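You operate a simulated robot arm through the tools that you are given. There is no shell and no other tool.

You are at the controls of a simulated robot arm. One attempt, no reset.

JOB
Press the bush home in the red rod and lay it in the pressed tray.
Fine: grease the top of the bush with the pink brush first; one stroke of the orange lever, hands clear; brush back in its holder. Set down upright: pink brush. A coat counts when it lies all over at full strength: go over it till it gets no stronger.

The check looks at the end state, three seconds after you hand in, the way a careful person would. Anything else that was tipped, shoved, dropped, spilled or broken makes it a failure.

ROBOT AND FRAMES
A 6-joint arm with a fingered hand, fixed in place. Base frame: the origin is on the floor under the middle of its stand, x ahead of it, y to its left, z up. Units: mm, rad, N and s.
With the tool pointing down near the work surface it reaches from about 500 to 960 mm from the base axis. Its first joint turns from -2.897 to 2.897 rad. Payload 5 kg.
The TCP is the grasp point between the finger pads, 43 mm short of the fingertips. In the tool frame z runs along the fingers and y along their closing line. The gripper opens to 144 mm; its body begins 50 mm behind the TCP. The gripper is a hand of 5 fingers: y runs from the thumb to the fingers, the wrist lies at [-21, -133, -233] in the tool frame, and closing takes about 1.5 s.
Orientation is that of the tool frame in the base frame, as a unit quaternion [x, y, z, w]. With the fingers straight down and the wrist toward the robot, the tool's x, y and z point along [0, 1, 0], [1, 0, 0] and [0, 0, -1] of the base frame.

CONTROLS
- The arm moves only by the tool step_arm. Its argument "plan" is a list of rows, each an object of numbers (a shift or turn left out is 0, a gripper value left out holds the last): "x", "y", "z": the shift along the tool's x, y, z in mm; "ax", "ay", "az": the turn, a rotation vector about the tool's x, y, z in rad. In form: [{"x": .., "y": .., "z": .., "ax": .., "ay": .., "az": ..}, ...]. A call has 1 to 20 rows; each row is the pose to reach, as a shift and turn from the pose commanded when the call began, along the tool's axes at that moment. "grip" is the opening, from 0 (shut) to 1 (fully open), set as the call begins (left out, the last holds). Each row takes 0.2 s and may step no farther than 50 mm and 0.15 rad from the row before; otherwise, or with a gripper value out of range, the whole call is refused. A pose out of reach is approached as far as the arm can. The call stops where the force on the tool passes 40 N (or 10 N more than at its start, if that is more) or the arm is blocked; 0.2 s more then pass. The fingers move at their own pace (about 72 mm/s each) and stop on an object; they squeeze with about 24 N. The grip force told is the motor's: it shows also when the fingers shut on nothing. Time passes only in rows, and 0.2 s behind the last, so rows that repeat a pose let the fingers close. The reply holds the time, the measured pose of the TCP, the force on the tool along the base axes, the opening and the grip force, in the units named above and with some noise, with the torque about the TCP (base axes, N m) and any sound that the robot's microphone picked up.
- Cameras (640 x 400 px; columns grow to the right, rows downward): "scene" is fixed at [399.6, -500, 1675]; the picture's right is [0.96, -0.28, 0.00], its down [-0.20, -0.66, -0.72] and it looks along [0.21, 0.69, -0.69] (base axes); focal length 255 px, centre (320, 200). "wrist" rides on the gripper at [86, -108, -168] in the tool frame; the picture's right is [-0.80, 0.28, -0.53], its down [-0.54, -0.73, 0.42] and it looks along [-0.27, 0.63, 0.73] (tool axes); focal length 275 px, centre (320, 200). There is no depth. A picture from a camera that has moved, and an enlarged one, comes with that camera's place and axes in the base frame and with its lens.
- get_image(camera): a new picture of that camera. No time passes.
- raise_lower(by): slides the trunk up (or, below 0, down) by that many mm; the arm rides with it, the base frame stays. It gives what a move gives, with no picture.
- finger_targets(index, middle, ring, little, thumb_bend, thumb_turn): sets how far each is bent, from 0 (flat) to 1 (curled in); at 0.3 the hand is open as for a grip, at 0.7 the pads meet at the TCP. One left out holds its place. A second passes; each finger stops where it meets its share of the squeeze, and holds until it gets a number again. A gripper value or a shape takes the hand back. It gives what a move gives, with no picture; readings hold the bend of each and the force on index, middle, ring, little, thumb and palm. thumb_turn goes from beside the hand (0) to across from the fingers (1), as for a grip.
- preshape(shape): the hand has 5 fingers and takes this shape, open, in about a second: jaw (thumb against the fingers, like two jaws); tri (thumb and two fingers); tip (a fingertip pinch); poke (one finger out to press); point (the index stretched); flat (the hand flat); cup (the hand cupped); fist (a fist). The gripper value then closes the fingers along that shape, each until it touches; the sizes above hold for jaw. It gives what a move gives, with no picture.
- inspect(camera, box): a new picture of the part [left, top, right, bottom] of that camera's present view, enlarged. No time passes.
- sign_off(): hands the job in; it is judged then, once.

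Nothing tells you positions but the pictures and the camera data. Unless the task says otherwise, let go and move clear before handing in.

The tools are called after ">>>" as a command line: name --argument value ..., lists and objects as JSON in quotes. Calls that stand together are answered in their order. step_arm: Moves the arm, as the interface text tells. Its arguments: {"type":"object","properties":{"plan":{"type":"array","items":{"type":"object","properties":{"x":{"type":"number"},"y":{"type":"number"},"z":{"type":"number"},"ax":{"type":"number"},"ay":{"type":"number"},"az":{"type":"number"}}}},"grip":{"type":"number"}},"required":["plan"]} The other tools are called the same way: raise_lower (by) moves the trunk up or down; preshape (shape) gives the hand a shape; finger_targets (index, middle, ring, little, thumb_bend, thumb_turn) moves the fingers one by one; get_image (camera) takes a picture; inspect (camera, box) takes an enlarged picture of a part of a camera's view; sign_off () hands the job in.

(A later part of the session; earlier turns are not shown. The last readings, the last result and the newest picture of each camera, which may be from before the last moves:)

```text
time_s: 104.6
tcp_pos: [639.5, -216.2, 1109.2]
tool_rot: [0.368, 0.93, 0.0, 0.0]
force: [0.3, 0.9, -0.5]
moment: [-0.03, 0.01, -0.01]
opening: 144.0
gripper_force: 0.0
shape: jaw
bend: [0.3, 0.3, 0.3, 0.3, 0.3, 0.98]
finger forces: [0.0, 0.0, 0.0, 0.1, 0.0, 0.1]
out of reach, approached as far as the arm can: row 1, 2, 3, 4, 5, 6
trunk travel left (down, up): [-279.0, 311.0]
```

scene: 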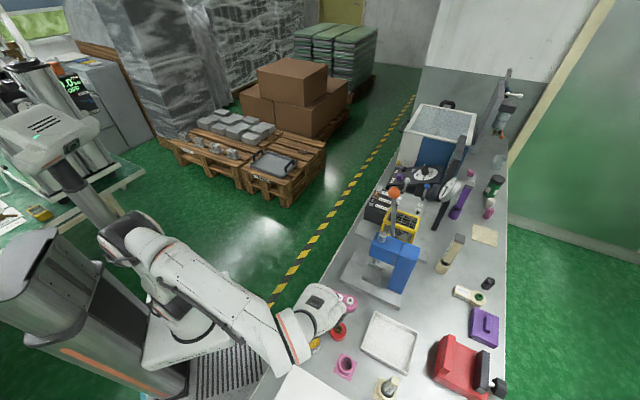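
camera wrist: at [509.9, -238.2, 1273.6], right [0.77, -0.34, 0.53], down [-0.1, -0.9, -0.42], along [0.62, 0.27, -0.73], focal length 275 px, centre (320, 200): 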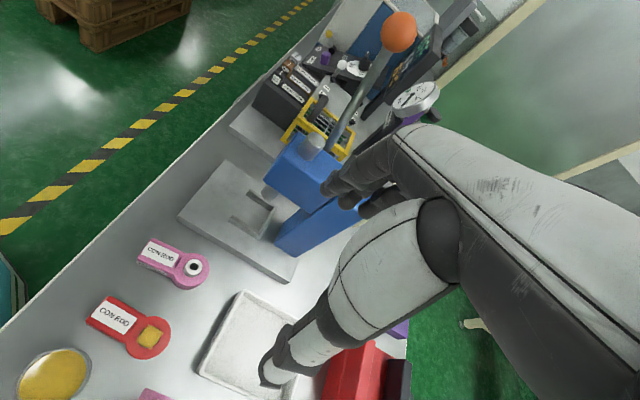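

The arm barely moved; it seems caught at a limit. I'll try coming back gently, straight down and toward where I was before.

>>> step_arm --plan '[{"z": 10}, {"z": 20}, {"z": 30}, {"z": 30}]'

>>> get_image --camera "scene"

```text
time_s: 105.6
tcp_pos: [651.5, -224.0, 1091.0]
tool_rot: [0.368, 0.93, 0.0, 0.0]
force: [-0.4, 0.6, 0.5]
moment: [0.02, -0.02, -0.01]
opening: 144.3
gripper_force: 0.0
shape: jaw
bend: [0.3, 0.3, 0.3, 0.3, 0.3, 0.98]
finger forces: [0.0, 0.1, 0.0, 0.0, 0.0, 0.1]
out of reach, approached as far as the arm can: row 1, 2, 3, 4
trunk travel left (down, up): [-279.0, 311.0]
```

```text
taken
```

scene: 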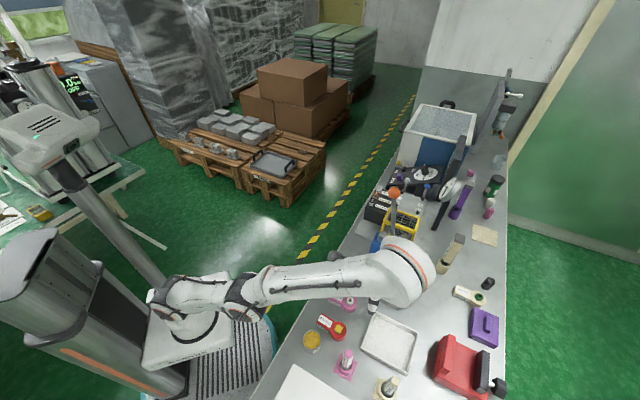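

The picture shows the arm almost fully stretched, which explains the sticking. Lowering the hand will bend the elbow again; the space below is clear above the tray.

>>> step_arm --plan '[{"z": 10}, {"z": 20}, {"z": 30}, {"z": 40}, {"z": 40}]'

```text
time_s: 106.8
tcp_pos: [664.3, -233.1, 1068.1]
tool_rot: [0.368, 0.93, 0.0, 0.0]
force: [0.0, 0.2, 0.0]
moment: [-0.02, -0.02, 0.0]
opening: 143.9
gripper_force: 0.0
shape: jaw
bend: [0.3, 0.3, 0.3, 0.3, 0.3, 0.98]
finger forces: [0.0, 0.0, 0.1, 0.0, 0.0, 0.0]
out of reach, approached as far as the arm can: row 1, 2, 3, 4, 5
trunk travel left (down, up): [-279.0, 311.0]
```

The elbow is straight and the solver is sliding along the reach limit. I'll turn the hand so the wrist comes back toward the robot, which lets the elbow bend.

>>> step_arm --plan '[{"x": 10, "az": 0.14}, {"x": 20, "az": 0.28}, {"x": 30, "az": 0.42}, {"x": 40, "az": 0.56}, {"x": 50, "az": 0.7}, {"x": 60, "az": 0.84}, {"x": 70, "az": 0.98}]'

>>> get_image --camera "scene"

```text
time_s: 108.4
tcp_pos: [546.3, -178.6, 1247.9]
tool_rot: [0.755, 0.65, -0.047, -0.073]
force: [0.9, -1.0, -1.2]
moment: [0.05, 0.1, 0.01]
opening: 144.1
gripper_force: 0.1
shape: jaw
bend: [0.3, 0.3, 0.3, 0.3, 0.3, 0.97]
finger forces: [0.0, 0.0, 0.0, 0.0, 0.1, 0.0]
out of reach, approached as far as the arm can: row 1, 2, 3, 4, 5, 6, 7
trunk travel left (down, up): [-279.0, 311.0]
```

```text
taken
```

scene: 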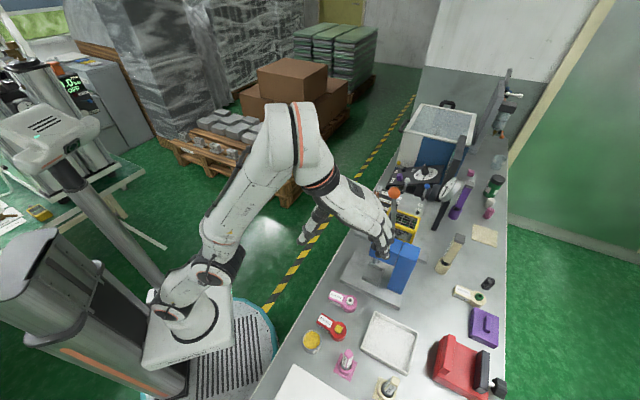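

The elbow has bent again, with the hand high and free above the bench. I'll hold for a moment to see where the arm settles before the next move.

>>> step_arm --plan '[{"z": 0}, {"z": 0}]'

```text
time_s: 109.0
tcp_pos: [544.7, -180.5, 1247.0]
tool_rot: [0.755, 0.651, -0.046, -0.072]
force: [-0.4, 0.2, -0.8]
moment: [0.01, 0.01, 0.02]
opening: 143.8
gripper_force: 0.0
shape: jaw
bend: [0.3, 0.3, 0.3, 0.3, 0.3, 0.97]
finger forces: [0.0, 0.0, 0.0, 0.0, 0.0, 0.0]
trunk travel left (down, up): [-279.0, 311.0]
```

The arm is stable. Bringing the hand back to the known upright pose with the wrist toward the robot.

>>> step_arm --plan '[{"x": -5.9, "y": -8.5, "z": 21.3, "ax": -0.029, "ay": 0.005, "az": 0.1}, {"x": -11.8, "y": -17, "z": 42.6, "ax": -0.058, "ay": 0.01, "az": 0.2}, {"x": -17.7, "y": -25.5, "z": 64, "ax": -0.087, "ay": 0.0144, "az": 0.302}, {"x": -23.6, "y": -34, "z": 85.3, "ax": -0.116, "ay": 0.019, "az": 0.403}, {"x": -29.6, "y": -42.6, "z": 106.6, "ax": -0.145, "ay": 0.024, "az": 0.503}, {"x": -35.5, "y": -51.1, "z": 127.9, "ax": -0.174, "ay": 0.0287, "az": 0.604}, {"x": -35.5, "y": -51.1, "z": 127.9, "ax": -0.174, "ay": 0.0287, "az": 0.604}]'

>>> get_image --camera "scene"

```text
time_s: 110.6
tcp_pos: [507.3, -208.2, 1290.8]
tool_rot: [0.918, 0.395, -0.023, -0.034]
force: [0.6, -0.1, -1.1]
moment: [0.05, 0.07, 0.04]
opening: 144.2
gripper_force: 0.1
shape: jaw
bend: [0.3, 0.3, 0.3, 0.3, 0.3, 0.98]
finger forces: [0.1, 0.1, 0.0, 0.0, 0.0, 0.1]
out of reach, approached as far as the arm can: row 1, 2, 3, 4, 5, 6, 7
trunk travel left (down, up): [-279.0, 311.0]
```

```text
taken
```

scene: 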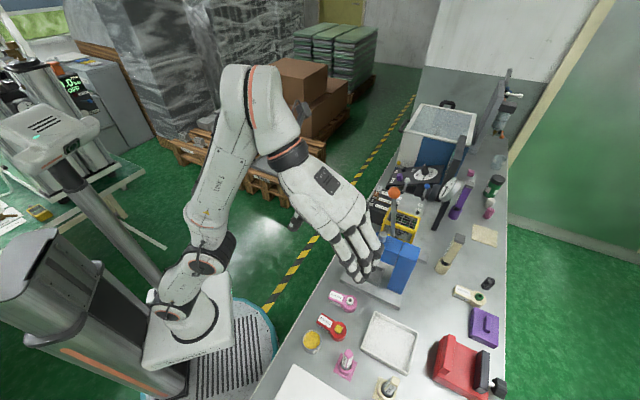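

The arm is straight and pivoting at the shoulder, so the solver isn't finding the bent-elbow posture. I'll look at the arm's posture more closely.

>>> inspect --camera "scene" --box '[60, 40, 420, 400]'

>>> get_image --camera "wrist"

```text
1.11 times, centred on (240, 220) of scene
camera zoom: at [399.6, -500.0, 1675.0], right [0.96, -0.28, 0.0], down [-0.2, -0.66, -0.72], along [0.21, 0.69, -0.69], focal length 283 px, centre (409, 178)
```

zoom: 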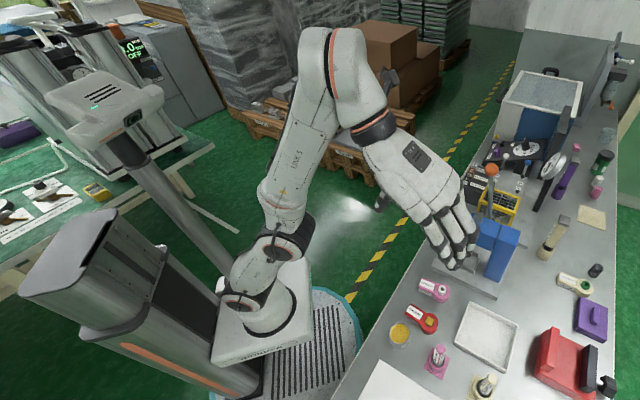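

```text
taken
camera wrist: at [501.3, -78.3, 1464.3], right [-0.31, -0.8, 0.52], down [-0.93, 0.12, -0.36], along [0.22, -0.59, -0.78], focal length 275 px, centre (320, 200)
```

wrist: 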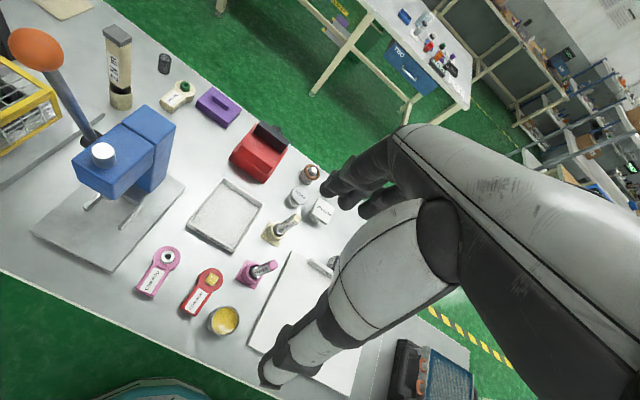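

I'll probe with small single-direction moves to find a direction in which the arm moves normally.

>>> step_arm --plan '[{"z": 10}, {"z": 20}, {"z": 30}]'

```text
time_s: 111.4
tcp_pos: [507.6, -209.2, 1291.9]
tool_rot: [0.917, 0.396, -0.023, -0.033]
force: [0.0, 0.8, -0.2]
moment: [0.0, -0.01, 0.02]
opening: 143.9
gripper_force: 0.0
shape: jaw
bend: [0.3, 0.3, 0.3, 0.3, 0.3, 0.98]
finger forces: [0.1, 0.0, 0.0, 0.0, 0.1, 0.0]
out of reach, approached as far as the arm can: row 1, 2, 3
trunk travel left (down, up): [-279.0, 311.0]
```

>>> step_arm --plan '[{"y": 10}, {"y": 20}, {"y": 30}]'

>>> step_arm --plan '[{"y": -10}, {"y": -20}, {"y": -30}]'

>>> step_arm --plan '[{"x": -10}, {"x": -20}, {"x": -30}]'

```text
time_s: 112.2
tcp_pos: [525.5, -217.5, 1282.0]
tool_rot: [0.918, 0.396, -0.02, -0.032]
force: [-1.1, 0.5, 0.4]
moment: [-0.04, -0.03, 0.0]
opening: 144.0
gripper_force: 0.1
shape: jaw
bend: [0.3, 0.3, 0.3, 0.3, 0.3, 0.98]
finger forces: [0.0, 0.1, 0.1, 0.0, 0.0, 0.0]
out of reach, approached as far as the arm can: row 2, 3
trunk travel left (down, up): [-279.0, 311.0]
```

```text
time_s: 113.0
tcp_pos: [504.0, -198.2, 1283.9]
tool_rot: [0.918, 0.395, -0.023, -0.034]
force: [0.7, -0.8, -0.5]
moment: [0.05, -0.01, 0.03]
opening: 144.0
gripper_force: 0.0
shape: jaw
bend: [0.3, 0.3, 0.3, 0.3, 0.3, 0.98]
finger forces: [0.0, 0.0, 0.0, 0.0, 0.0, 0.0]
trunk travel left (down, up): [-279.0, 311.0]
```

```text
time_s: 113.8
tcp_pos: [482.8, -219.4, 1285.0]
tool_rot: [0.918, 0.395, -0.022, -0.032]
force: [0.5, -0.1, 0.5]
moment: [-0.02, 0.03, 0.03]
opening: 143.9
gripper_force: 0.0
shape: jaw
bend: [0.3, 0.3, 0.3, 0.3, 0.3, 0.98]
finger forces: [0.0, 0.0, 0.1, 0.1, 0.0, 0.0]
trunk travel left (down, up): [-279.0, 311.0]
```

Moving inward works normally. Continuing inward, then down.

>>> step_arm --plan '[{"y": -20}, {"y": -40}, {"y": -60}, {"y": -80}, {"y": -80, "z": 15}, {"y": -80, "z": 30}]'

>>> step_arm --plan '[{"z": 15}, {"z": 30}, {"z": 50}, {"z": 70}, {"z": 90}]'

```text
time_s: 115.2
tcp_pos: [422.4, -162.6, 1263.6]
tool_rot: [0.918, 0.395, -0.023, -0.032]
force: [0.1, -0.2, -0.2]
moment: [0.02, 0.02, -0.03]
opening: 143.9
gripper_force: 0.0
shape: jaw
bend: [0.3, 0.3, 0.3, 0.3, 0.3, 0.98]
finger forces: [0.0, 0.0, 0.1, 0.0, 0.1, 0.0]
trunk travel left (down, up): [-279.0, 311.0]
```

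```text
time_s: 116.4
tcp_pos: [415.8, -158.7, 1173.1]
tool_rot: [0.918, 0.396, -0.023, -0.033]
force: [-0.9, -0.6, 0.5]
moment: [0.02, 0.02, -0.03]
opening: 144.0
gripper_force: 0.1
shape: jaw
bend: [0.3, 0.3, 0.3, 0.3, 0.3, 0.98]
finger forces: [0.1, 0.0, 0.0, 0.1, 0.0, 0.0]
trunk travel left (down, up): [-279.0, 311.0]
```

The arm is back in a normal posture. Now I'll level the hand and turn it to the other side (fingers toward the brushes, wrist toward the press side), staying high and close to the robot.

>>> step_arm --plan '[{"z": 7, "ax": -0.0041, "ay": 0.0062, "az": 0.1307}, {"z": 14, "ax": -0.0082, "ay": 0.0124, "az": 0.2615}, {"z": 21, "ax": -0.0123, "ay": 0.0187, "az": 0.3922}, {"z": 28, "ax": -0.0164, "ay": 0.0249, "az": 0.523}, {"z": 35, "ax": -0.0205, "ay": 0.0311, "az": 0.6537}, {"z": 42, "ax": -0.0247, "ay": 0.0373, "az": 0.7845}, {"z": 49, "ax": -0.0288, "ay": 0.0435, "az": 0.9152}, {"z": 56, "ax": -0.0329, "ay": 0.0497, "az": 1.046}, {"z": 63, "ax": -0.037, "ay": 0.056, "az": 1.1767}, {"z": 70, "ax": -0.0411, "ay": 0.0622, "az": 1.3075}, {"z": 77, "ax": -0.0452, "ay": 0.0684, "az": 1.4382}, {"z": 80, "ax": -0.0493, "ay": 0.0746, "az": 1.569}, {"z": 80, "ax": -0.0493, "ay": 0.0746, "az": 1.569}]'

>>> get_image --camera "scene"

>>> get_image --camera "wrist"

```text
time_s: 119.2
tcp_pos: [411.1, -158.4, 1089.2]
tool_rot: [0.929, -0.37, 0.003, 0.0]
force: [0.2, -0.3, -1.0]
moment: [0.03, -0.02, 0.03]
opening: 143.8
gripper_force: 0.0
shape: jaw
bend: [0.3, 0.3, 0.3, 0.3, 0.3, 0.98]
finger forces: [0.0, 0.0, 0.1, 0.0, 0.1, 0.1]
out of reach, approached as far as the arm can: row 12, 13
trunk travel left (down, up): [-279.0, 311.0]
```

```text
taken
```

scene: 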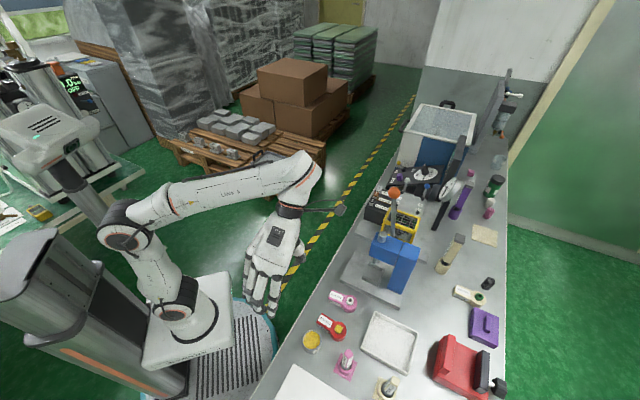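

```text
taken
camera wrist: at [547.5, -137.6, 1256.6], right [-0.78, 0.34, 0.53], down [0.1, 0.9, -0.42], along [-0.62, -0.27, -0.73], focal length 275 px, centre (320, 200)
```

wrist: 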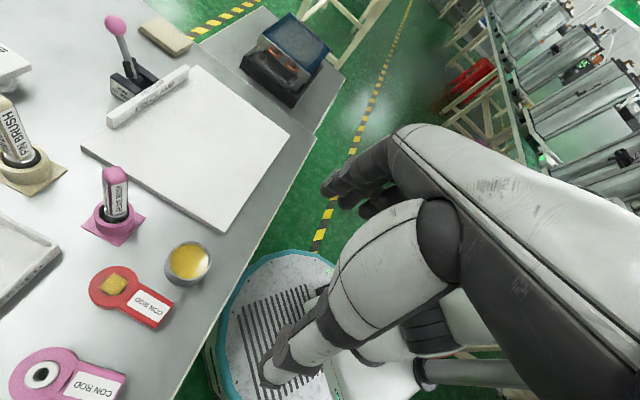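

The hand is now turned with the fingers on the brush side; that orientation is close to a joint limit here. I'll back off the yaw by about 15° (still fits the nest) and test reach near the front of the press at a safe height.

>>> step_arm --plan '[{"x": 6, "y": -33, "z": 5, "az": -0.04}, {"x": 12, "y": -66, "z": 10, "az": -0.08}, {"x": 18, "y": -99, "z": 15, "az": -0.12}, {"x": 24, "y": -132, "z": 20, "az": -0.16}, {"x": 30, "y": -165, "z": 25, "az": -0.2}, {"x": 36, "y": -198, "z": 30, "az": -0.24}, {"x": 42.4, "y": -230, "z": 30, "az": -0.267}, {"x": 42.4, "y": -230, "z": 30, "az": -0.267}]'

>>> get_image --camera "scene"

>>> get_image --camera "wrist"

```text
time_s: 121.0
tcp_pos: [590.7, -30.1, 1039.9]
tool_rot: [0.971, -0.241, 0.003, -0.001]
force: [0.2, 0.5, 0.2]
moment: [-0.02, 0.0, -0.03]
opening: 143.7
gripper_force: 0.1
shape: jaw
bend: [0.3, 0.3, 0.3, 0.3, 0.3, 0.98]
finger forces: [0.1, 0.0, 0.0, 0.0, 0.0, 0.0]
out of reach, approached as far as the arm can: row 4, 5, 6, 7, 8
trunk travel left (down, up): [-279.0, 311.0]
```

```text
taken
```

scene: 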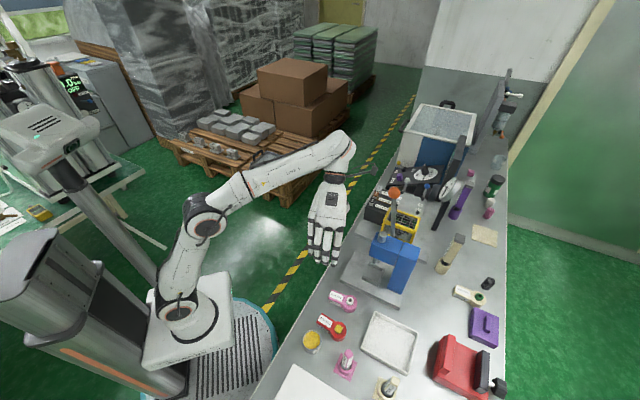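

```text
taken
camera wrist: at [717.2, 26.7, 1208.0], right [-0.84, 0.12, 0.53], down [-0.14, 0.9, -0.42], along [-0.52, -0.43, -0.74], focal length 275 px, centre (320, 200)
```

wrist: 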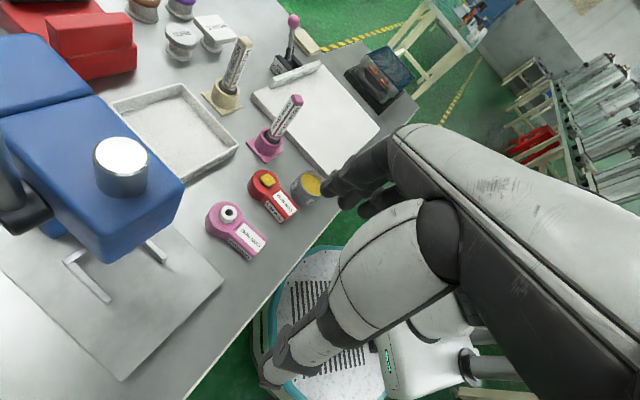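

This spot is still flagged as limited at this height. Reach should be better near the work surface, so I'll lower here in front of the press (nothing tall below) and check.

>>> step_arm --plan '[{"z": 25}, {"z": 50}, {"z": 75}, {"z": 100}, {"z": 120}, {"z": 120}]'

```text
time_s: 122.4
tcp_pos: [589.3, -30.8, 920.5]
tool_rot: [0.97, -0.243, -0.001, 0.0]
force: [-0.1, 0.5, -0.2]
moment: [0.01, -0.03, 0.0]
opening: 144.0
gripper_force: 0.0
shape: jaw
bend: [0.3, 0.3, 0.3, 0.3, 0.3, 0.98]
finger forces: [0.0, 0.0, 0.0, 0.1, 0.1, 0.0]
trunk travel left (down, up): [-279.0, 311.0]
```

No limit flag at this height. From here the wrist camera should see the nest well, so I'll measure it.

>>> get_image --camera "wrist"

>>> inspect --camera "wrist" --box '[0, 120, 280, 400]'

>>> inspect --camera "scene" --box '[330, 200, 430, 310]'

```text
taken
camera wrist: at [716.8, 26.1, 1087.6], right [-0.84, 0.12, 0.53], down [-0.14, 0.9, -0.42], along [-0.53, -0.43, -0.73], focal length 275 px, centre (320, 200)
```

wrist: 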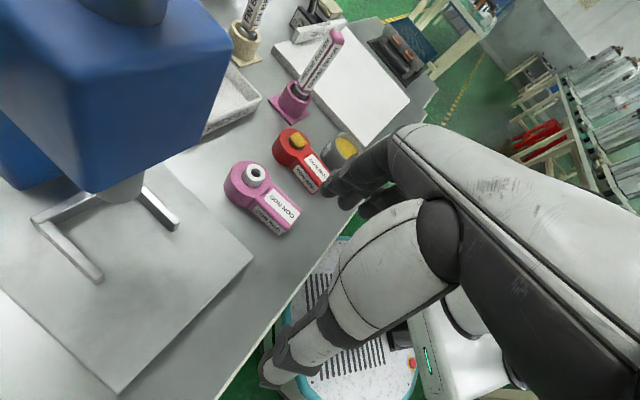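

```text
1.43 times, centred on (140, 260) of wrist
camera zoom: at [716.8, 26.1, 1087.6], right [-0.84, 0.12, 0.53], down [-0.14, 0.9, -0.42], along [-0.53, -0.43, -0.73], focal length 393 px, centre (577, 114)
```

zoom: 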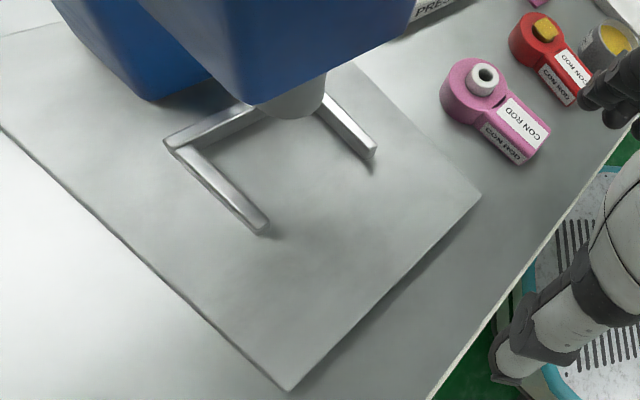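

```text
3.64 times, centred on (380, 255) of scene
camera zoom: at [399.6, -500.0, 1675.0], right [0.96, -0.28, 0.0], down [-0.2, -0.66, -0.72], along [0.21, 0.69, -0.69], focal length 927 px, centre (102, 0)
```

zoom: 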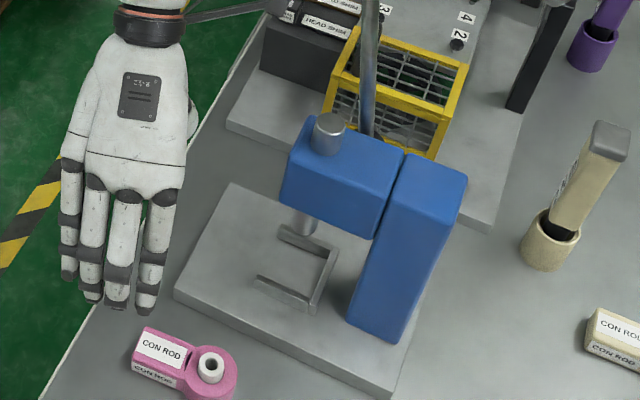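

From this closer view the nest is centred at about u≈582, v≈450 (base ≈ (731, -70)), its plate top at z≈803, and the ram bottom at z≈894. I'll test reach toward the front of the nest at a safe height.

>>> step_arm --plan '[{"x": 24, "y": -6, "z": 7}, {"x": 48, "y": -11, "z": 14}, {"x": 71, "y": -16.7, "z": 20}, {"x": 71, "y": -16.7, "z": 20}]'

>>> get_image --camera "wrist"

>>> inspect --camera "scene" --box '[300, 170, 450, 320]'

```text
time_s: 123.4
tcp_pos: [659.2, -49.0, 901.7]
tool_rot: [0.97, -0.242, 0.0, 0.0]
force: [-0.8, -0.4, 0.3]
moment: [-0.01, -0.02, 0.0]
opening: 144.0
gripper_force: 0.1
shape: jaw
bend: [0.3, 0.3, 0.3, 0.3, 0.3, 0.98]
finger forces: [0.0, 0.0, 0.1, 0.0, 0.1, 0.0]
trunk travel left (down, up): [-279.0, 311.0]
```

```text
taken
camera wrist: at [787.1, 7.1, 1069.3], right [-0.84, 0.12, 0.53], down [-0.14, 0.9, -0.42], along [-0.53, -0.43, -0.73], focal length 275 px, centre (320, 200)
```

wrist: 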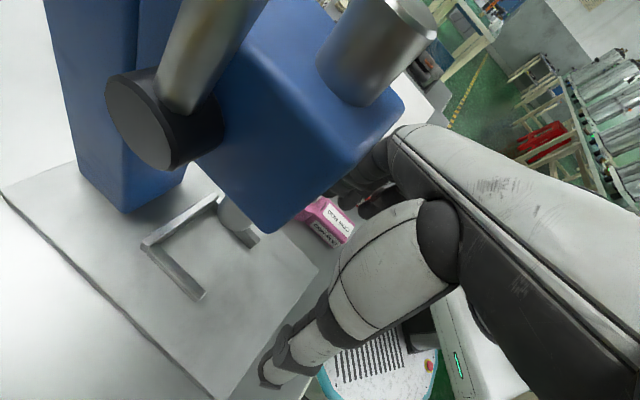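

```text
2.67 times, centred on (375, 245) of scene
camera zoom: at [399.6, -500.0, 1675.0], right [0.96, -0.28, 0.0], down [-0.2, -0.66, -0.72], along [0.21, 0.69, -0.69], focal length 680 px, centre (173, 80)
```

zoom: 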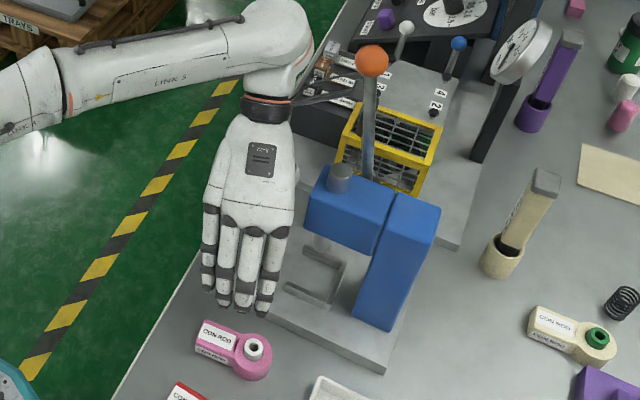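

Reach is fine here. The rod's handle lies only about 20 mm from the grease pot, so I'll pick it up by its ring instead, using thumb, index and middle with the other two fingers folded. I'll move above the rod and shape the hand there.

>>> step_arm --plan '[{"x": -15, "z": -20}, {"x": -20, "y": 35, "z": -50, "az": 0.03}, {"x": -20, "y": 70, "z": -60, "az": 0.06}, {"x": -20, "y": 105, "z": -60, "az": 0.09}, {"x": -20, "y": 140, "z": -60, "az": 0.12}, {"x": -20, "y": 175, "z": -60, "az": 0.15}, {"x": -20, "y": 209, "z": -60, "az": 0.175}, {"x": -20, "y": 209, "z": -60, "az": 0.175}]'

>>> finger_targets --ring 1 --little 1 --index 0.4 --middle 0.4 --thumb_bend 0.4

>>> get_image --camera "wrist"

>>> inspect --camera "scene" --box '[270, 220, 420, 380]'

```text
time_s: 125.2
tcp_pos: [543.7, -225.0, 959.4]
tool_rot: [0.945, -0.327, 0.0, -0.001]
force: [0.0, 0.4, -0.1]
moment: [0.03, 0.0, 0.01]
opening: 144.2
gripper_force: 0.1
shape: jaw
bend: [0.3, 0.3, 0.3, 0.3, 0.3, 0.98]
finger forces: [0.0, 0.0, 0.0, 0.0, 0.0, 0.0]
trunk travel left (down, up): [-279.0, 311.0]
```

```text
time_s: 126.2
tcp_pos: [544.4, -223.6, 959.3]
tool_rot: [0.945, -0.326, 0.001, 0.0]
force: [-0.1, 0.0, 0.7]
moment: [0.02, 0.02, -0.02]
opening: 115.3
gripper_force: 0.2
shape: fingers
bend: [0.4, 0.4, 1.0, 1.0, 0.4, 0.98]
finger forces: [0.1, 0.1, 0.0, 0.0, 0.0, 0.0]
trunk travel left (down, up): [-279.0, 311.0]
```

```text
taken
camera wrist: at [679.9, -190.9, 1126.2], right [-0.8, 0.27, 0.53], down [0.02, 0.91, -0.42], along [-0.6, -0.33, -0.73], focal length 275 px, centre (320, 200)
```

wrist: 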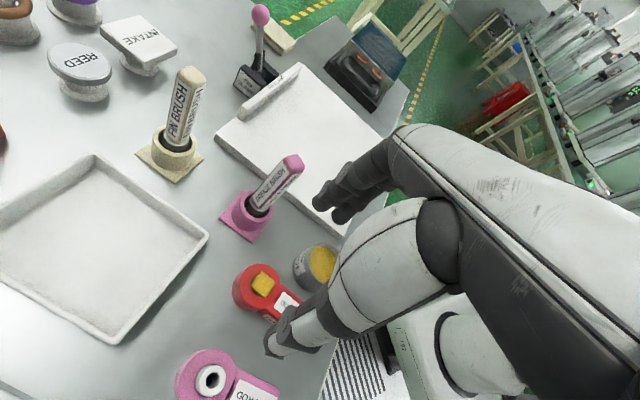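

```text
2.50 times, centred on (345, 300) of scene
camera zoom: at [399.6, -500.0, 1675.0], right [0.96, -0.28, 0.0], down [-0.2, -0.66, -0.72], along [0.21, 0.69, -0.69], focal length 637 px, centre (258, -50)
```

zoom: 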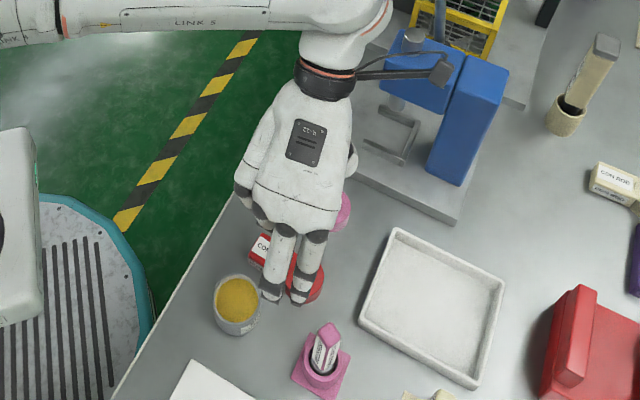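

The two folded fingers are out of the way and the bush is right under the grasp point. I'll narrow the opening to clear the neighbours, then look more closely.

>>> finger_targets --index 0.49 --middle 0.49 --thumb_bend 0.49

>>> inspect --camera "wrist" --box '[170, 170, 370, 400]'

>>> inspect --camera "scene" --box '[310, 290, 390, 370]'

```text
time_s: 127.2
tcp_pos: [544.1, -224.2, 957.6]
tool_rot: [0.945, -0.326, 0.0, 0.0]
force: [-0.4, -0.2, -0.1]
moment: [0.02, 0.01, 0.0]
opening: 82.7
gripper_force: 0.1
shape: fingers
bend: [0.49, 0.49, 1.0, 1.0, 0.49, 0.98]
finger forces: [0.1, 0.0, 0.0, 0.1, 0.0, 0.1]
trunk travel left (down, up): [-279.0, 311.0]
```

```text
1.74 times, centred on (270, 285) of wrist
camera zoom: at [679.9, -190.9, 1126.2], right [-0.8, 0.27, 0.53], down [0.02, 0.91, -0.42], along [-0.6, -0.33, -0.73], focal length 479 px, centre (407, 52)
```

zoom: 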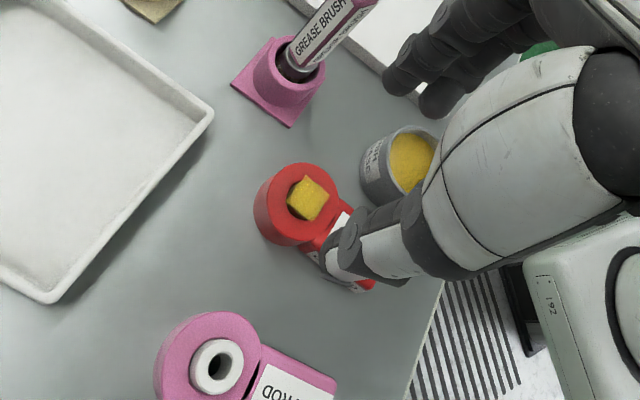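

```text
5.00 times, centred on (350, 330) of scene
camera zoom: at [399.6, -500.0, 1675.0], right [0.96, -0.28, 0.0], down [-0.2, -0.66, -0.72], along [0.21, 0.69, -0.69], focal length 1274 px, centre (170, -450)
```

zoom: 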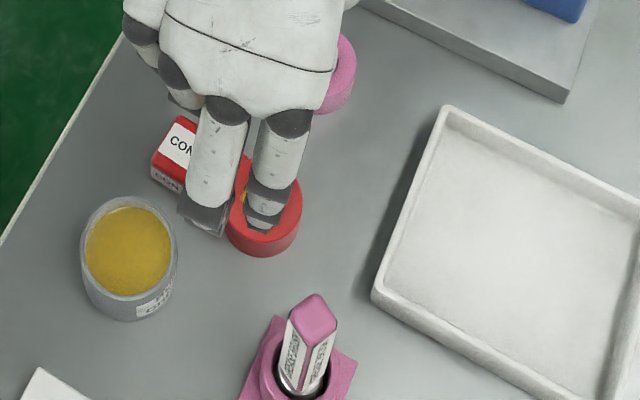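

The scene view shows index and middle will straddle the ring's near side, with the thumb opposite. Descending in stages.

>>> step_arm --plan '[{"z": 25}, {"z": 50}, {"z": 75}, {"z": 85}, {"z": 85}]'

>>> inspect --camera "wrist" --box '[200, 170, 400, 370]'

>>> inspect --camera "scene" --box '[310, 290, 390, 370]'

```text
time_s: 128.4
tcp_pos: [545.1, -223.5, 873.8]
tool_rot: [0.945, -0.326, 0.0, -0.001]
force: [0.5, -1.0, 0.3]
moment: [-0.01, 0.02, 0.0]
opening: 82.8
gripper_force: 0.1
shape: fingers
bend: [0.49, 0.49, 1.0, 1.0, 0.49, 0.98]
finger forces: [0.0, 0.0, 0.0, 0.0, 0.1, 0.0]
trunk travel left (down, up): [-279.0, 311.0]
```

```text
2.00 times, centred on (300, 270) of wrist
camera zoom: at [680.5, -190.4, 1041.5], right [-0.8, 0.27, 0.53], down [0.02, 0.91, -0.42], along [-0.6, -0.33, -0.73], focal length 551 px, centre (360, 60)
```

zoom: 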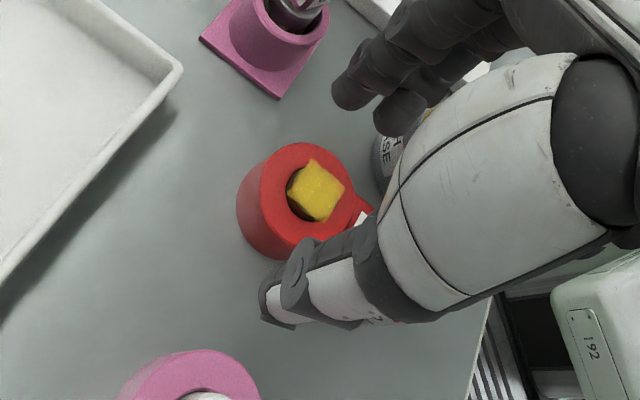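

```text
5.00 times, centred on (350, 330) of scene
camera zoom: at [399.6, -500.0, 1675.0], right [0.96, -0.28, 0.0], down [-0.2, -0.66, -0.72], along [0.21, 0.69, -0.69], focal length 1274 px, centre (170, -450)
```

zoom: 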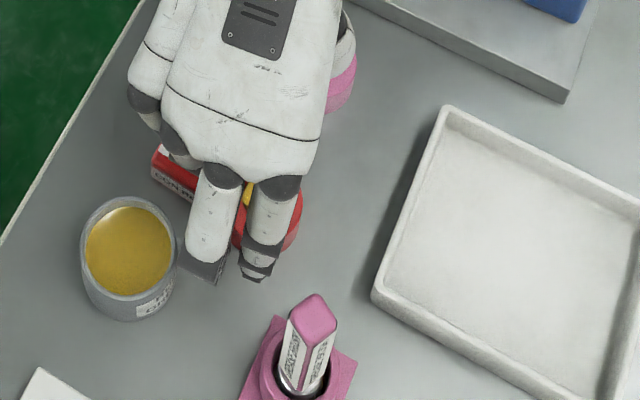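

The fingertips clear the pot and brush holder by several millimetres. Lowering further toward the table.

>>> step_arm --plan '[{"z": 12}, {"z": 24}, {"z": 34}, {"z": 34}]'

>>> inspect --camera "wrist" --box '[200, 170, 400, 370]'

>>> inspect --camera "scene" --box '[310, 290, 390, 370]'

```text
time_s: 129.4
tcp_pos: [546.1, -224.0, 840.9]
tool_rot: [0.945, -0.326, 0.001, 0.0]
force: [-0.4, 0.1, -0.1]
moment: [-0.01, 0.04, 0.01]
opening: 82.9
gripper_force: 0.0
shape: fingers
bend: [0.49, 0.49, 1.0, 1.0, 0.49, 0.98]
finger forces: [0.0, 0.0, 0.0, 0.0, 0.0, 0.0]
trunk travel left (down, up): [-279.0, 311.0]
```

```text
2.00 times, centred on (300, 270) of wrist
camera zoom: at [680.8, -190.3, 1008.3], right [-0.8, 0.27, 0.53], down [0.02, 0.91, -0.42], along [-0.6, -0.33, -0.73], focal length 551 px, centre (360, 60)
```

zoom: 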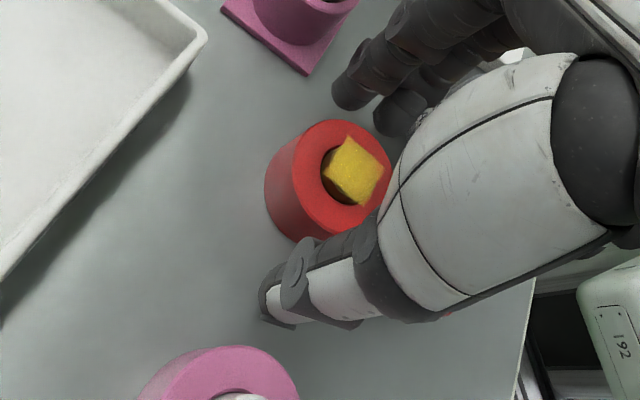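

```text
5.00 times, centred on (350, 330) of scene
camera zoom: at [399.6, -500.0, 1675.0], right [0.96, -0.28, 0.0], down [-0.2, -0.66, -0.72], along [0.21, 0.69, -0.69], focal length 1274 px, centre (170, -450)
```

zoom: 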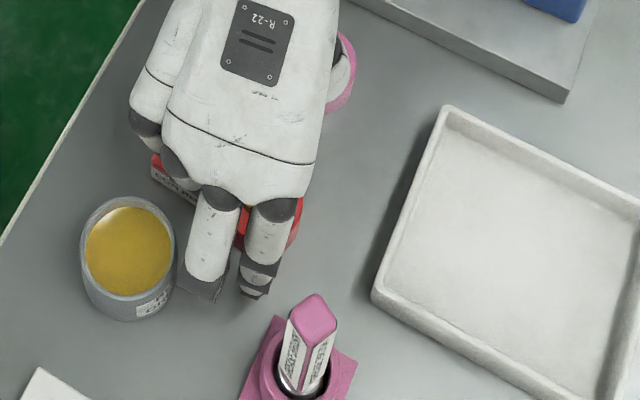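

Ring centre is about 4 mm off in the tool frame; I'll nudge to centre it and lower the last 9 mm.

>>> step_arm --plan '[{"x": 3, "y": -3}, {"x": 3, "y": -3, "z": 5}, {"x": 3, "y": -3, "z": 9}, {"x": 3, "y": -3, "z": 9}]'

>>> inspect --camera "wrist" --box '[200, 170, 400, 370]'

```text
time_s: 130.4
tcp_pos: [548.5, -223.1, 832.0]
tool_rot: [0.946, -0.325, 0.0, 0.0]
force: [1.6, 0.6, -0.4]
moment: [0.01, 0.01, 0.02]
opening: 82.4
gripper_force: 0.0
shape: fingers
bend: [0.49, 0.49, 1.0, 1.0, 0.49, 0.98]
finger forces: [0.0, 0.0, 0.1, 0.0, 0.0, 0.0]
trunk travel left (down, up): [-279.0, 311.0]
```

```text
2.00 times, centred on (300, 270) of wrist
camera zoom: at [684.8, -189.6, 999.2], right [-0.8, 0.27, 0.53], down [0.02, 0.91, -0.42], along [-0.6, -0.33, -0.73], focal length 551 px, centre (360, 60)
```

zoom: 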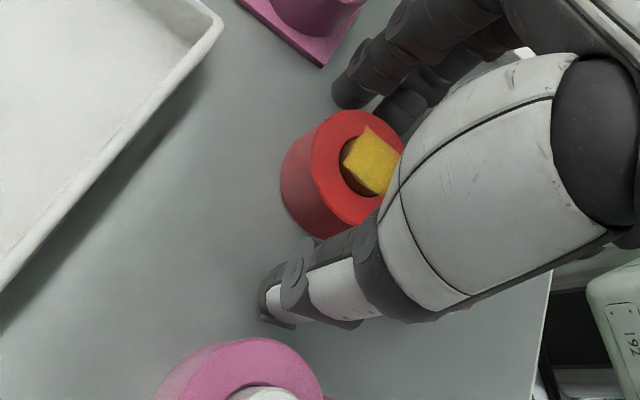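

In position with no table contact. Closing thumb, index and middle on the ring.

>>> finger_targets --index 0.8 --middle 0.8 --thumb_bend 0.8

>>> inspect --camera "wrist" --box '[200, 170, 400, 370]'

>>> inspect --camera "scene" --box '[310, 290, 390, 370]'

```text
time_s: 131.4
tcp_pos: [548.9, -222.0, 831.9]
tool_rot: [0.945, -0.326, 0.0, -0.001]
force: [-0.6, 0.6, 0.2]
moment: [0.07, 0.02, -0.02]
opening: 46.7
gripper_force: 16.7
shape: fingers
bend: [0.6, 0.62, 1.0, 1.0, 0.6, 0.96]
finger forces: [7.1, 9.4, 0.0, 0.0, 17.2, 0.0]
trunk travel left (down, up): [-279.0, 311.0]
```

```text
2.00 times, centred on (300, 270) of wrist
camera zoom: at [684.7, -189.6, 999.1], right [-0.8, 0.27, 0.53], down [0.02, 0.91, -0.42], along [-0.6, -0.33, -0.73], focal length 551 px, centre (360, 60)
```

zoom: 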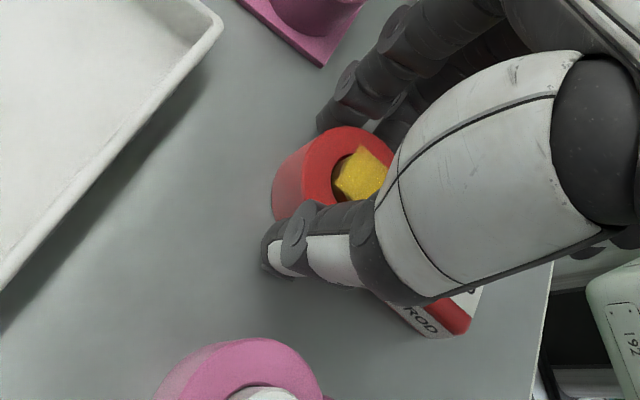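

```text
5.00 times, centred on (350, 330) of scene
camera zoom: at [399.6, -500.0, 1675.0], right [0.96, -0.28, 0.0], down [-0.2, -0.66, -0.72], along [0.21, 0.69, -0.69], focal length 1274 px, centre (170, -450)
```

zoom: 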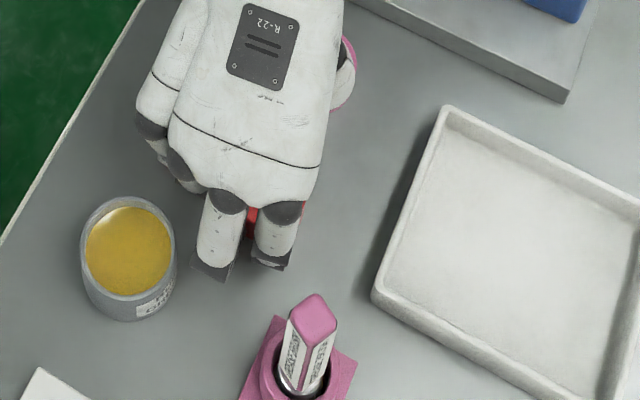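

The ring is gripped with about 17 N (the rod turned about 9° while closing, which is fine). Lifting it carefully.

>>> step_arm --plan '[{"z": -4}, {"z": -10}, {"z": -20}, {"z": -20}]'

>>> inspect --camera "wrist" --box '[200, 170, 400, 370]'

>>> inspect --camera "scene" --box '[310, 290, 390, 370]'

```text
time_s: 132.4
tcp_pos: [549.8, -223.8, 852.0]
tool_rot: [0.945, -0.326, 0.0, 0.0]
force: [-0.1, 0.1, -1.5]
moment: [-0.04, -0.02, -0.03]
opening: 46.4
gripper_force: 17.2
shape: fingers
bend: [0.6, 0.62, 1.0, 1.0, 0.6, 0.96]
finger forces: [7.8, 8.6, 0.0, 0.0, 16.9, 0.0]
trunk travel left (down, up): [-279.0, 311.0]
```

```text
2.00 times, centred on (300, 270) of wrist
camera zoom: at [685.0, -190.3, 1019.2], right [-0.8, 0.27, 0.53], down [0.02, 0.91, -0.42], along [-0.6, -0.33, -0.73], focal length 551 px, centre (360, 60)
```

zoom: 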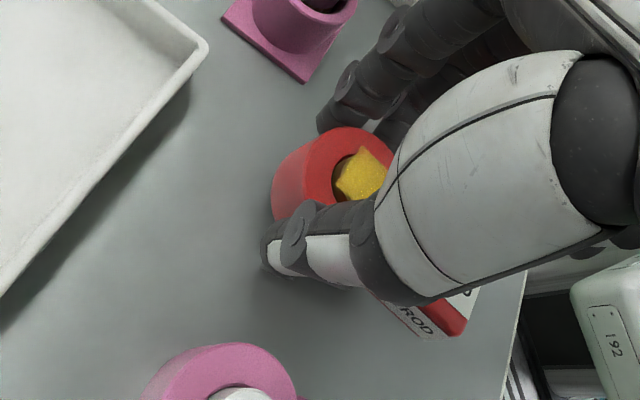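

```text
5.00 times, centred on (350, 330) of scene
camera zoom: at [399.6, -500.0, 1675.0], right [0.96, -0.28, 0.0], down [-0.2, -0.66, -0.72], along [0.21, 0.69, -0.69], focal length 1274 px, centre (170, -450)
```

zoom: 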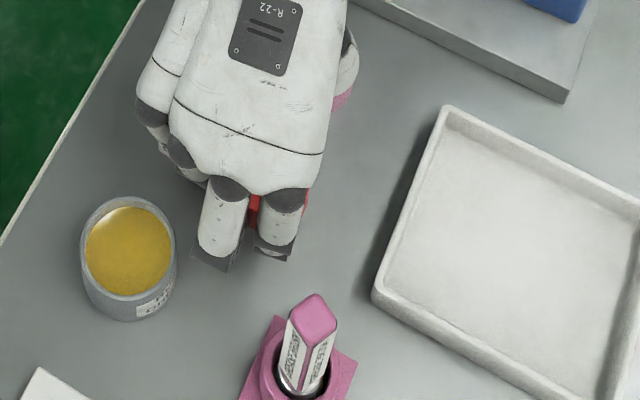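

The rod is lifted cleanly. The camera bracket must stay clear of the lever, so I'll go back toward the bench edge first, then along to the front of the press, and only then in.

>>> step_arm --plan '[{"z": -25}, {"z": -53}, {"x": -38, "y": -3.5, "z": -53}, {"x": -76, "y": -7, "z": -53}, {"x": -113.5, "y": -10.4, "z": -53}, {"x": -110, "y": -48, "z": -53, "az": -0.03}, {"x": -106.5, "y": -86, "z": -53, "az": -0.06}, {"x": -103, "y": -124, "z": -53, "az": -0.09}, {"x": -99.6, "y": -162, "z": -53, "az": -0.12}, {"x": -96, "y": -200, "z": -53, "az": -0.15}, {"x": -92.6, "y": -238.1, "z": -53, "az": -0.175}, {"x": -92.6, "y": -238.1, "z": -53, "az": -0.175}]'

>>> get_image --camera "scene"

>>> get_image --camera "wrist"

```text
time_s: 135.0
tcp_pos: [623.3, 21.7, 906.6]
tool_rot: [0.97, -0.242, -0.001, -0.001]
force: [-0.1, 0.1, -2.1]
moment: [-0.06, -0.01, -0.04]
opening: 46.3
gripper_force: 16.7
shape: fingers
bend: [0.6, 0.62, 1.0, 1.0, 0.6, 0.96]
finger forces: [7.9, 8.6, 0.0, 0.0, 16.7, 0.0]
trunk travel left (down, up): [-279.0, 311.0]
```

```text
taken
```

scene: 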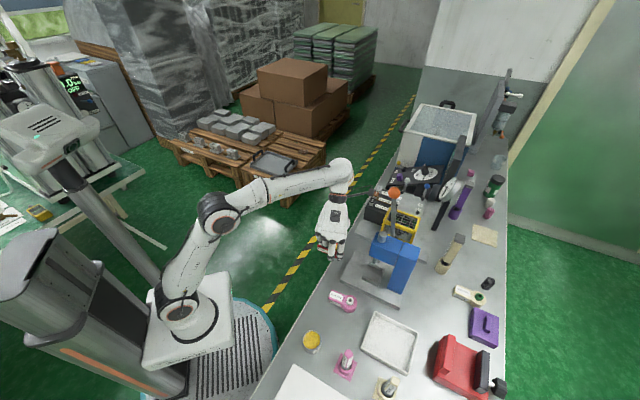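

```text
taken
camera wrist: at [751.7, 78.0, 1071.5], right [-0.84, 0.12, 0.53], down [-0.14, 0.9, -0.42], along [-0.53, -0.43, -0.73], focal length 275 px, centre (320, 200)
```

wrist: 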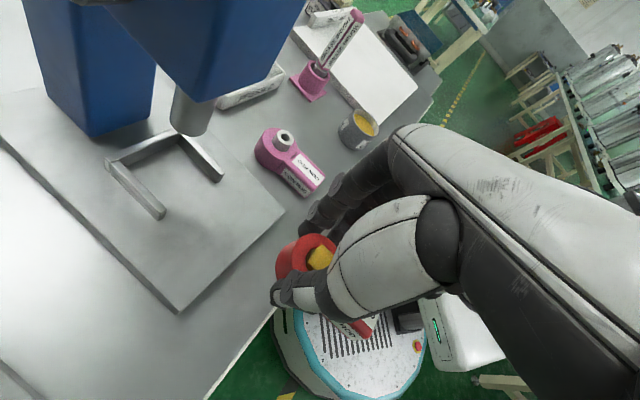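

Clear view of the nest with the rod held beside it. I'll zoom in for precise nest and rod positions.

>>> inspect --camera "wrist" --box '[80, 70, 260, 230]'

>>> inspect --camera "wrist" --box '[240, 200, 400, 350]'

```text
2.50 times, centred on (170, 150) of wrist
camera zoom: at [751.7, 78.0, 1071.5], right [-0.84, 0.12, 0.53], down [-0.14, 0.9, -0.42], along [-0.53, -0.43, -0.73], focal length 688 px, centre (695, 325)
```

zoom: 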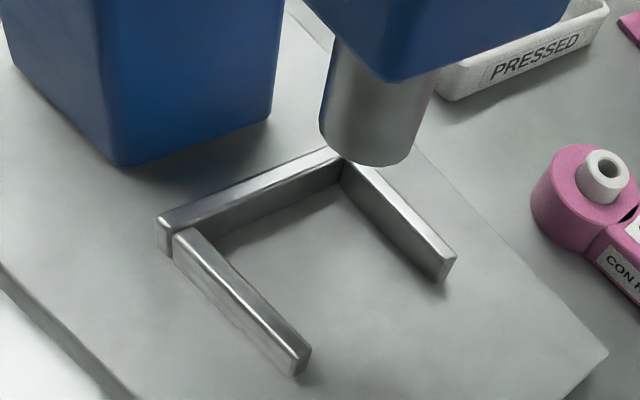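

```text
2.67 times, centred on (320, 275) of wrist
camera zoom: at [751.7, 78.0, 1071.5], right [-0.84, 0.12, 0.53], down [-0.14, 0.9, -0.42], along [-0.53, -0.43, -0.73], focal length 734 px, centre (320, 0)
```

zoom: 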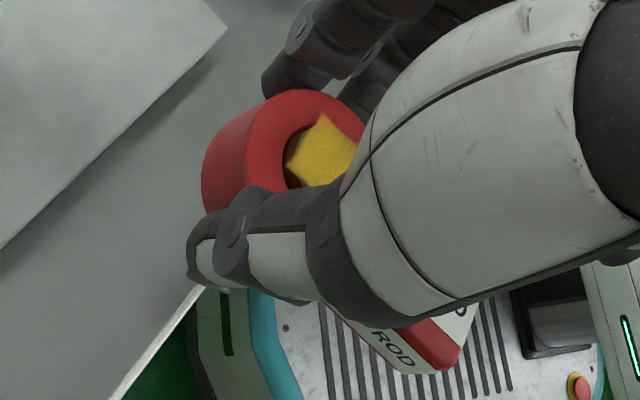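

The nest is about 60 mm wide inside, centred at v≈447.5 with its back at u≈613, and the ram is right above the seat position. I'll set the rod on the press plate just in front of the nest mouth, approaching from the bench edge.

>>> step_arm --plan '[{"x": 20, "y": 6, "z": 4}, {"x": 40, "y": 12, "z": 8}, {"x": 60, "y": 18, "z": 12}, {"x": 79, "y": 24.3, "z": 16}, {"x": 79, "y": 24.3, "z": 16}]'

>>> get_image --camera "wrist"

>>> inspect --camera "scene" --box '[320, 190, 440, 310]'

```text
time_s: 136.2
tcp_pos: [682.4, -37.2, 888.0]
tool_rot: [0.97, -0.242, -0.001, 0.0]
force: [-0.9, -0.5, -1.9]
moment: [-0.1, -0.05, 0.0]
opening: 46.2
gripper_force: 16.7
shape: fingers
bend: [0.6, 0.62, 1.0, 1.0, 0.6, 0.96]
finger forces: [8.0, 8.6, 0.0, 0.0, 16.6, 0.5]
trunk travel left (down, up): [-279.0, 311.0]
```

```text
taken
camera wrist: at [809.3, 19.6, 1055.6], right [-0.84, 0.12, 0.53], down [-0.14, 0.9, -0.42], along [-0.53, -0.43, -0.73], focal length 275 px, centre (320, 200)
```

wrist: 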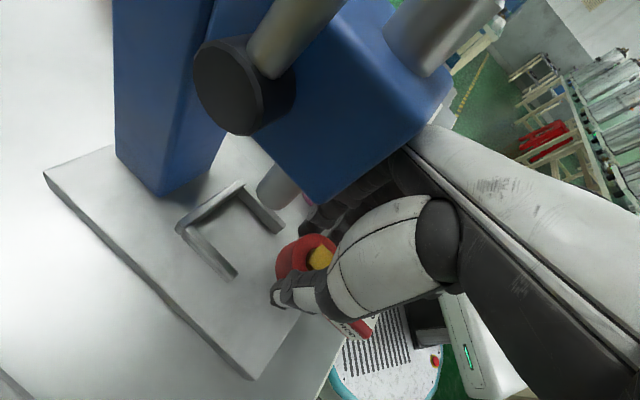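

```text
3.33 times, centred on (380, 250) of scene
camera zoom: at [399.6, -500.0, 1675.0], right [0.96, -0.28, 0.0], down [-0.2, -0.66, -0.72], along [0.21, 0.69, -0.69], focal length 849 px, centre (120, 33)
```

zoom: 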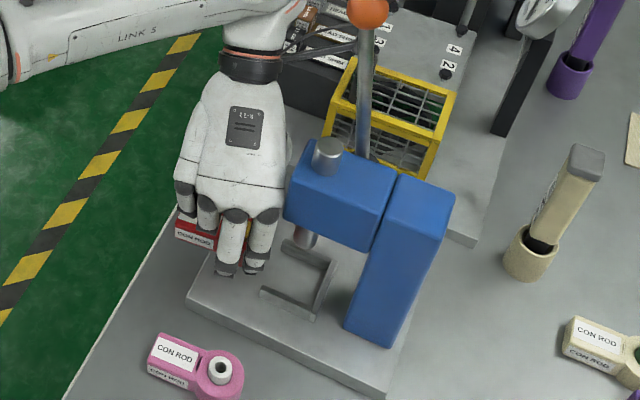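

The rod is in front of the nest mouth with the hand about 15 mm clear of the press head. Lowering toward the plate.

>>> step_arm --plan '[{"z": 10}, {"z": 20}, {"z": 27}, {"z": 27}]'

>>> inspect --camera "wrist" --box '[160, 150, 360, 350]'

```text
time_s: 137.2
tcp_pos: [682.5, -37.5, 861.5]
tool_rot: [0.97, -0.242, 0.0, 0.0]
force: [-0.6, 0.1, -2.3]
moment: [-0.06, -0.04, -0.01]
opening: 46.3
gripper_force: 17.0
shape: fingers
bend: [0.6, 0.62, 1.0, 1.0, 0.6, 0.96]
finger forces: [8.0, 8.6, 0.0, 0.1, 16.6, 0.4]
trunk travel left (down, up): [-279.0, 311.0]
```

```text
2.00 times, centred on (260, 250) of wrist
camera zoom: at [809.1, 19.3, 1028.9], right [-0.84, 0.12, 0.53], down [-0.14, 0.9, -0.42], along [-0.53, -0.43, -0.73], focal length 551 px, centre (440, 100)
```

zoom: 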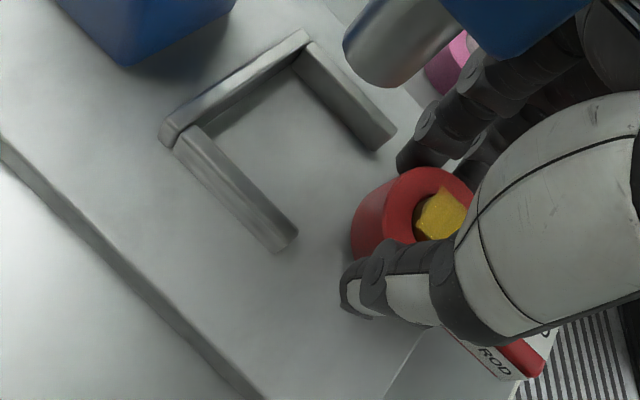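

The ring is lined up with the nest mouth. Lowering the last few millimetres until it rests on the plate.

>>> step_arm --plan '[{"z": 2}, {"z": 4}, {"z": 5}, {"z": 5}]'

```text
time_s: 138.2
tcp_pos: [680.9, -37.1, 856.7]
tool_rot: [0.97, -0.241, 0.0, 0.0]
force: [0.6, 0.1, 0.5]
moment: [-0.01, -0.03, 0.01]
opening: 46.3
gripper_force: 17.2
shape: fingers
bend: [0.6, 0.62, 1.0, 1.0, 0.6, 0.96]
finger forces: [7.8, 9.4, 0.0, 0.1, 17.2, 0.0]
trunk travel left (down, up): [-279.0, 311.0]
```

>>> step_arm --plan '[{"z": 0.8}, {"z": 1.2}, {"z": 1.2}]'

>>> inspect --camera "wrist" --box '[160, 150, 360, 350]'

```text
time_s: 139.0
tcp_pos: [680.3, -37.2, 855.7]
tool_rot: [0.97, -0.242, 0.0, 0.001]
force: [1.4, 0.6, 4.8]
moment: [0.14, -0.15, -0.02]
opening: 46.0
gripper_force: 17.1
shape: fingers
bend: [0.6, 0.62, 1.0, 1.0, 0.61, 0.96]
finger forces: [7.5, 9.2, 0.1, 0.1, 18.0, 0.0]
trunk travel left (down, up): [-279.0, 311.0]
```

```text
2.00 times, centred on (260, 250) of wrist
camera zoom: at [808.3, 19.3, 1023.6], right [-0.84, 0.12, 0.53], down [-0.14, 0.9, -0.42], along [-0.53, -0.43, -0.73], focal length 551 px, centre (440, 100)
```

zoom: 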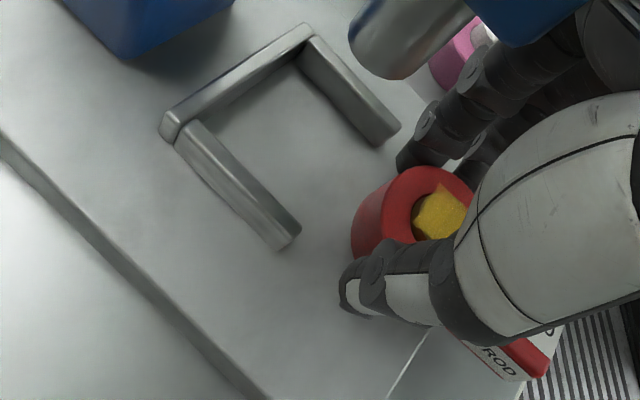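

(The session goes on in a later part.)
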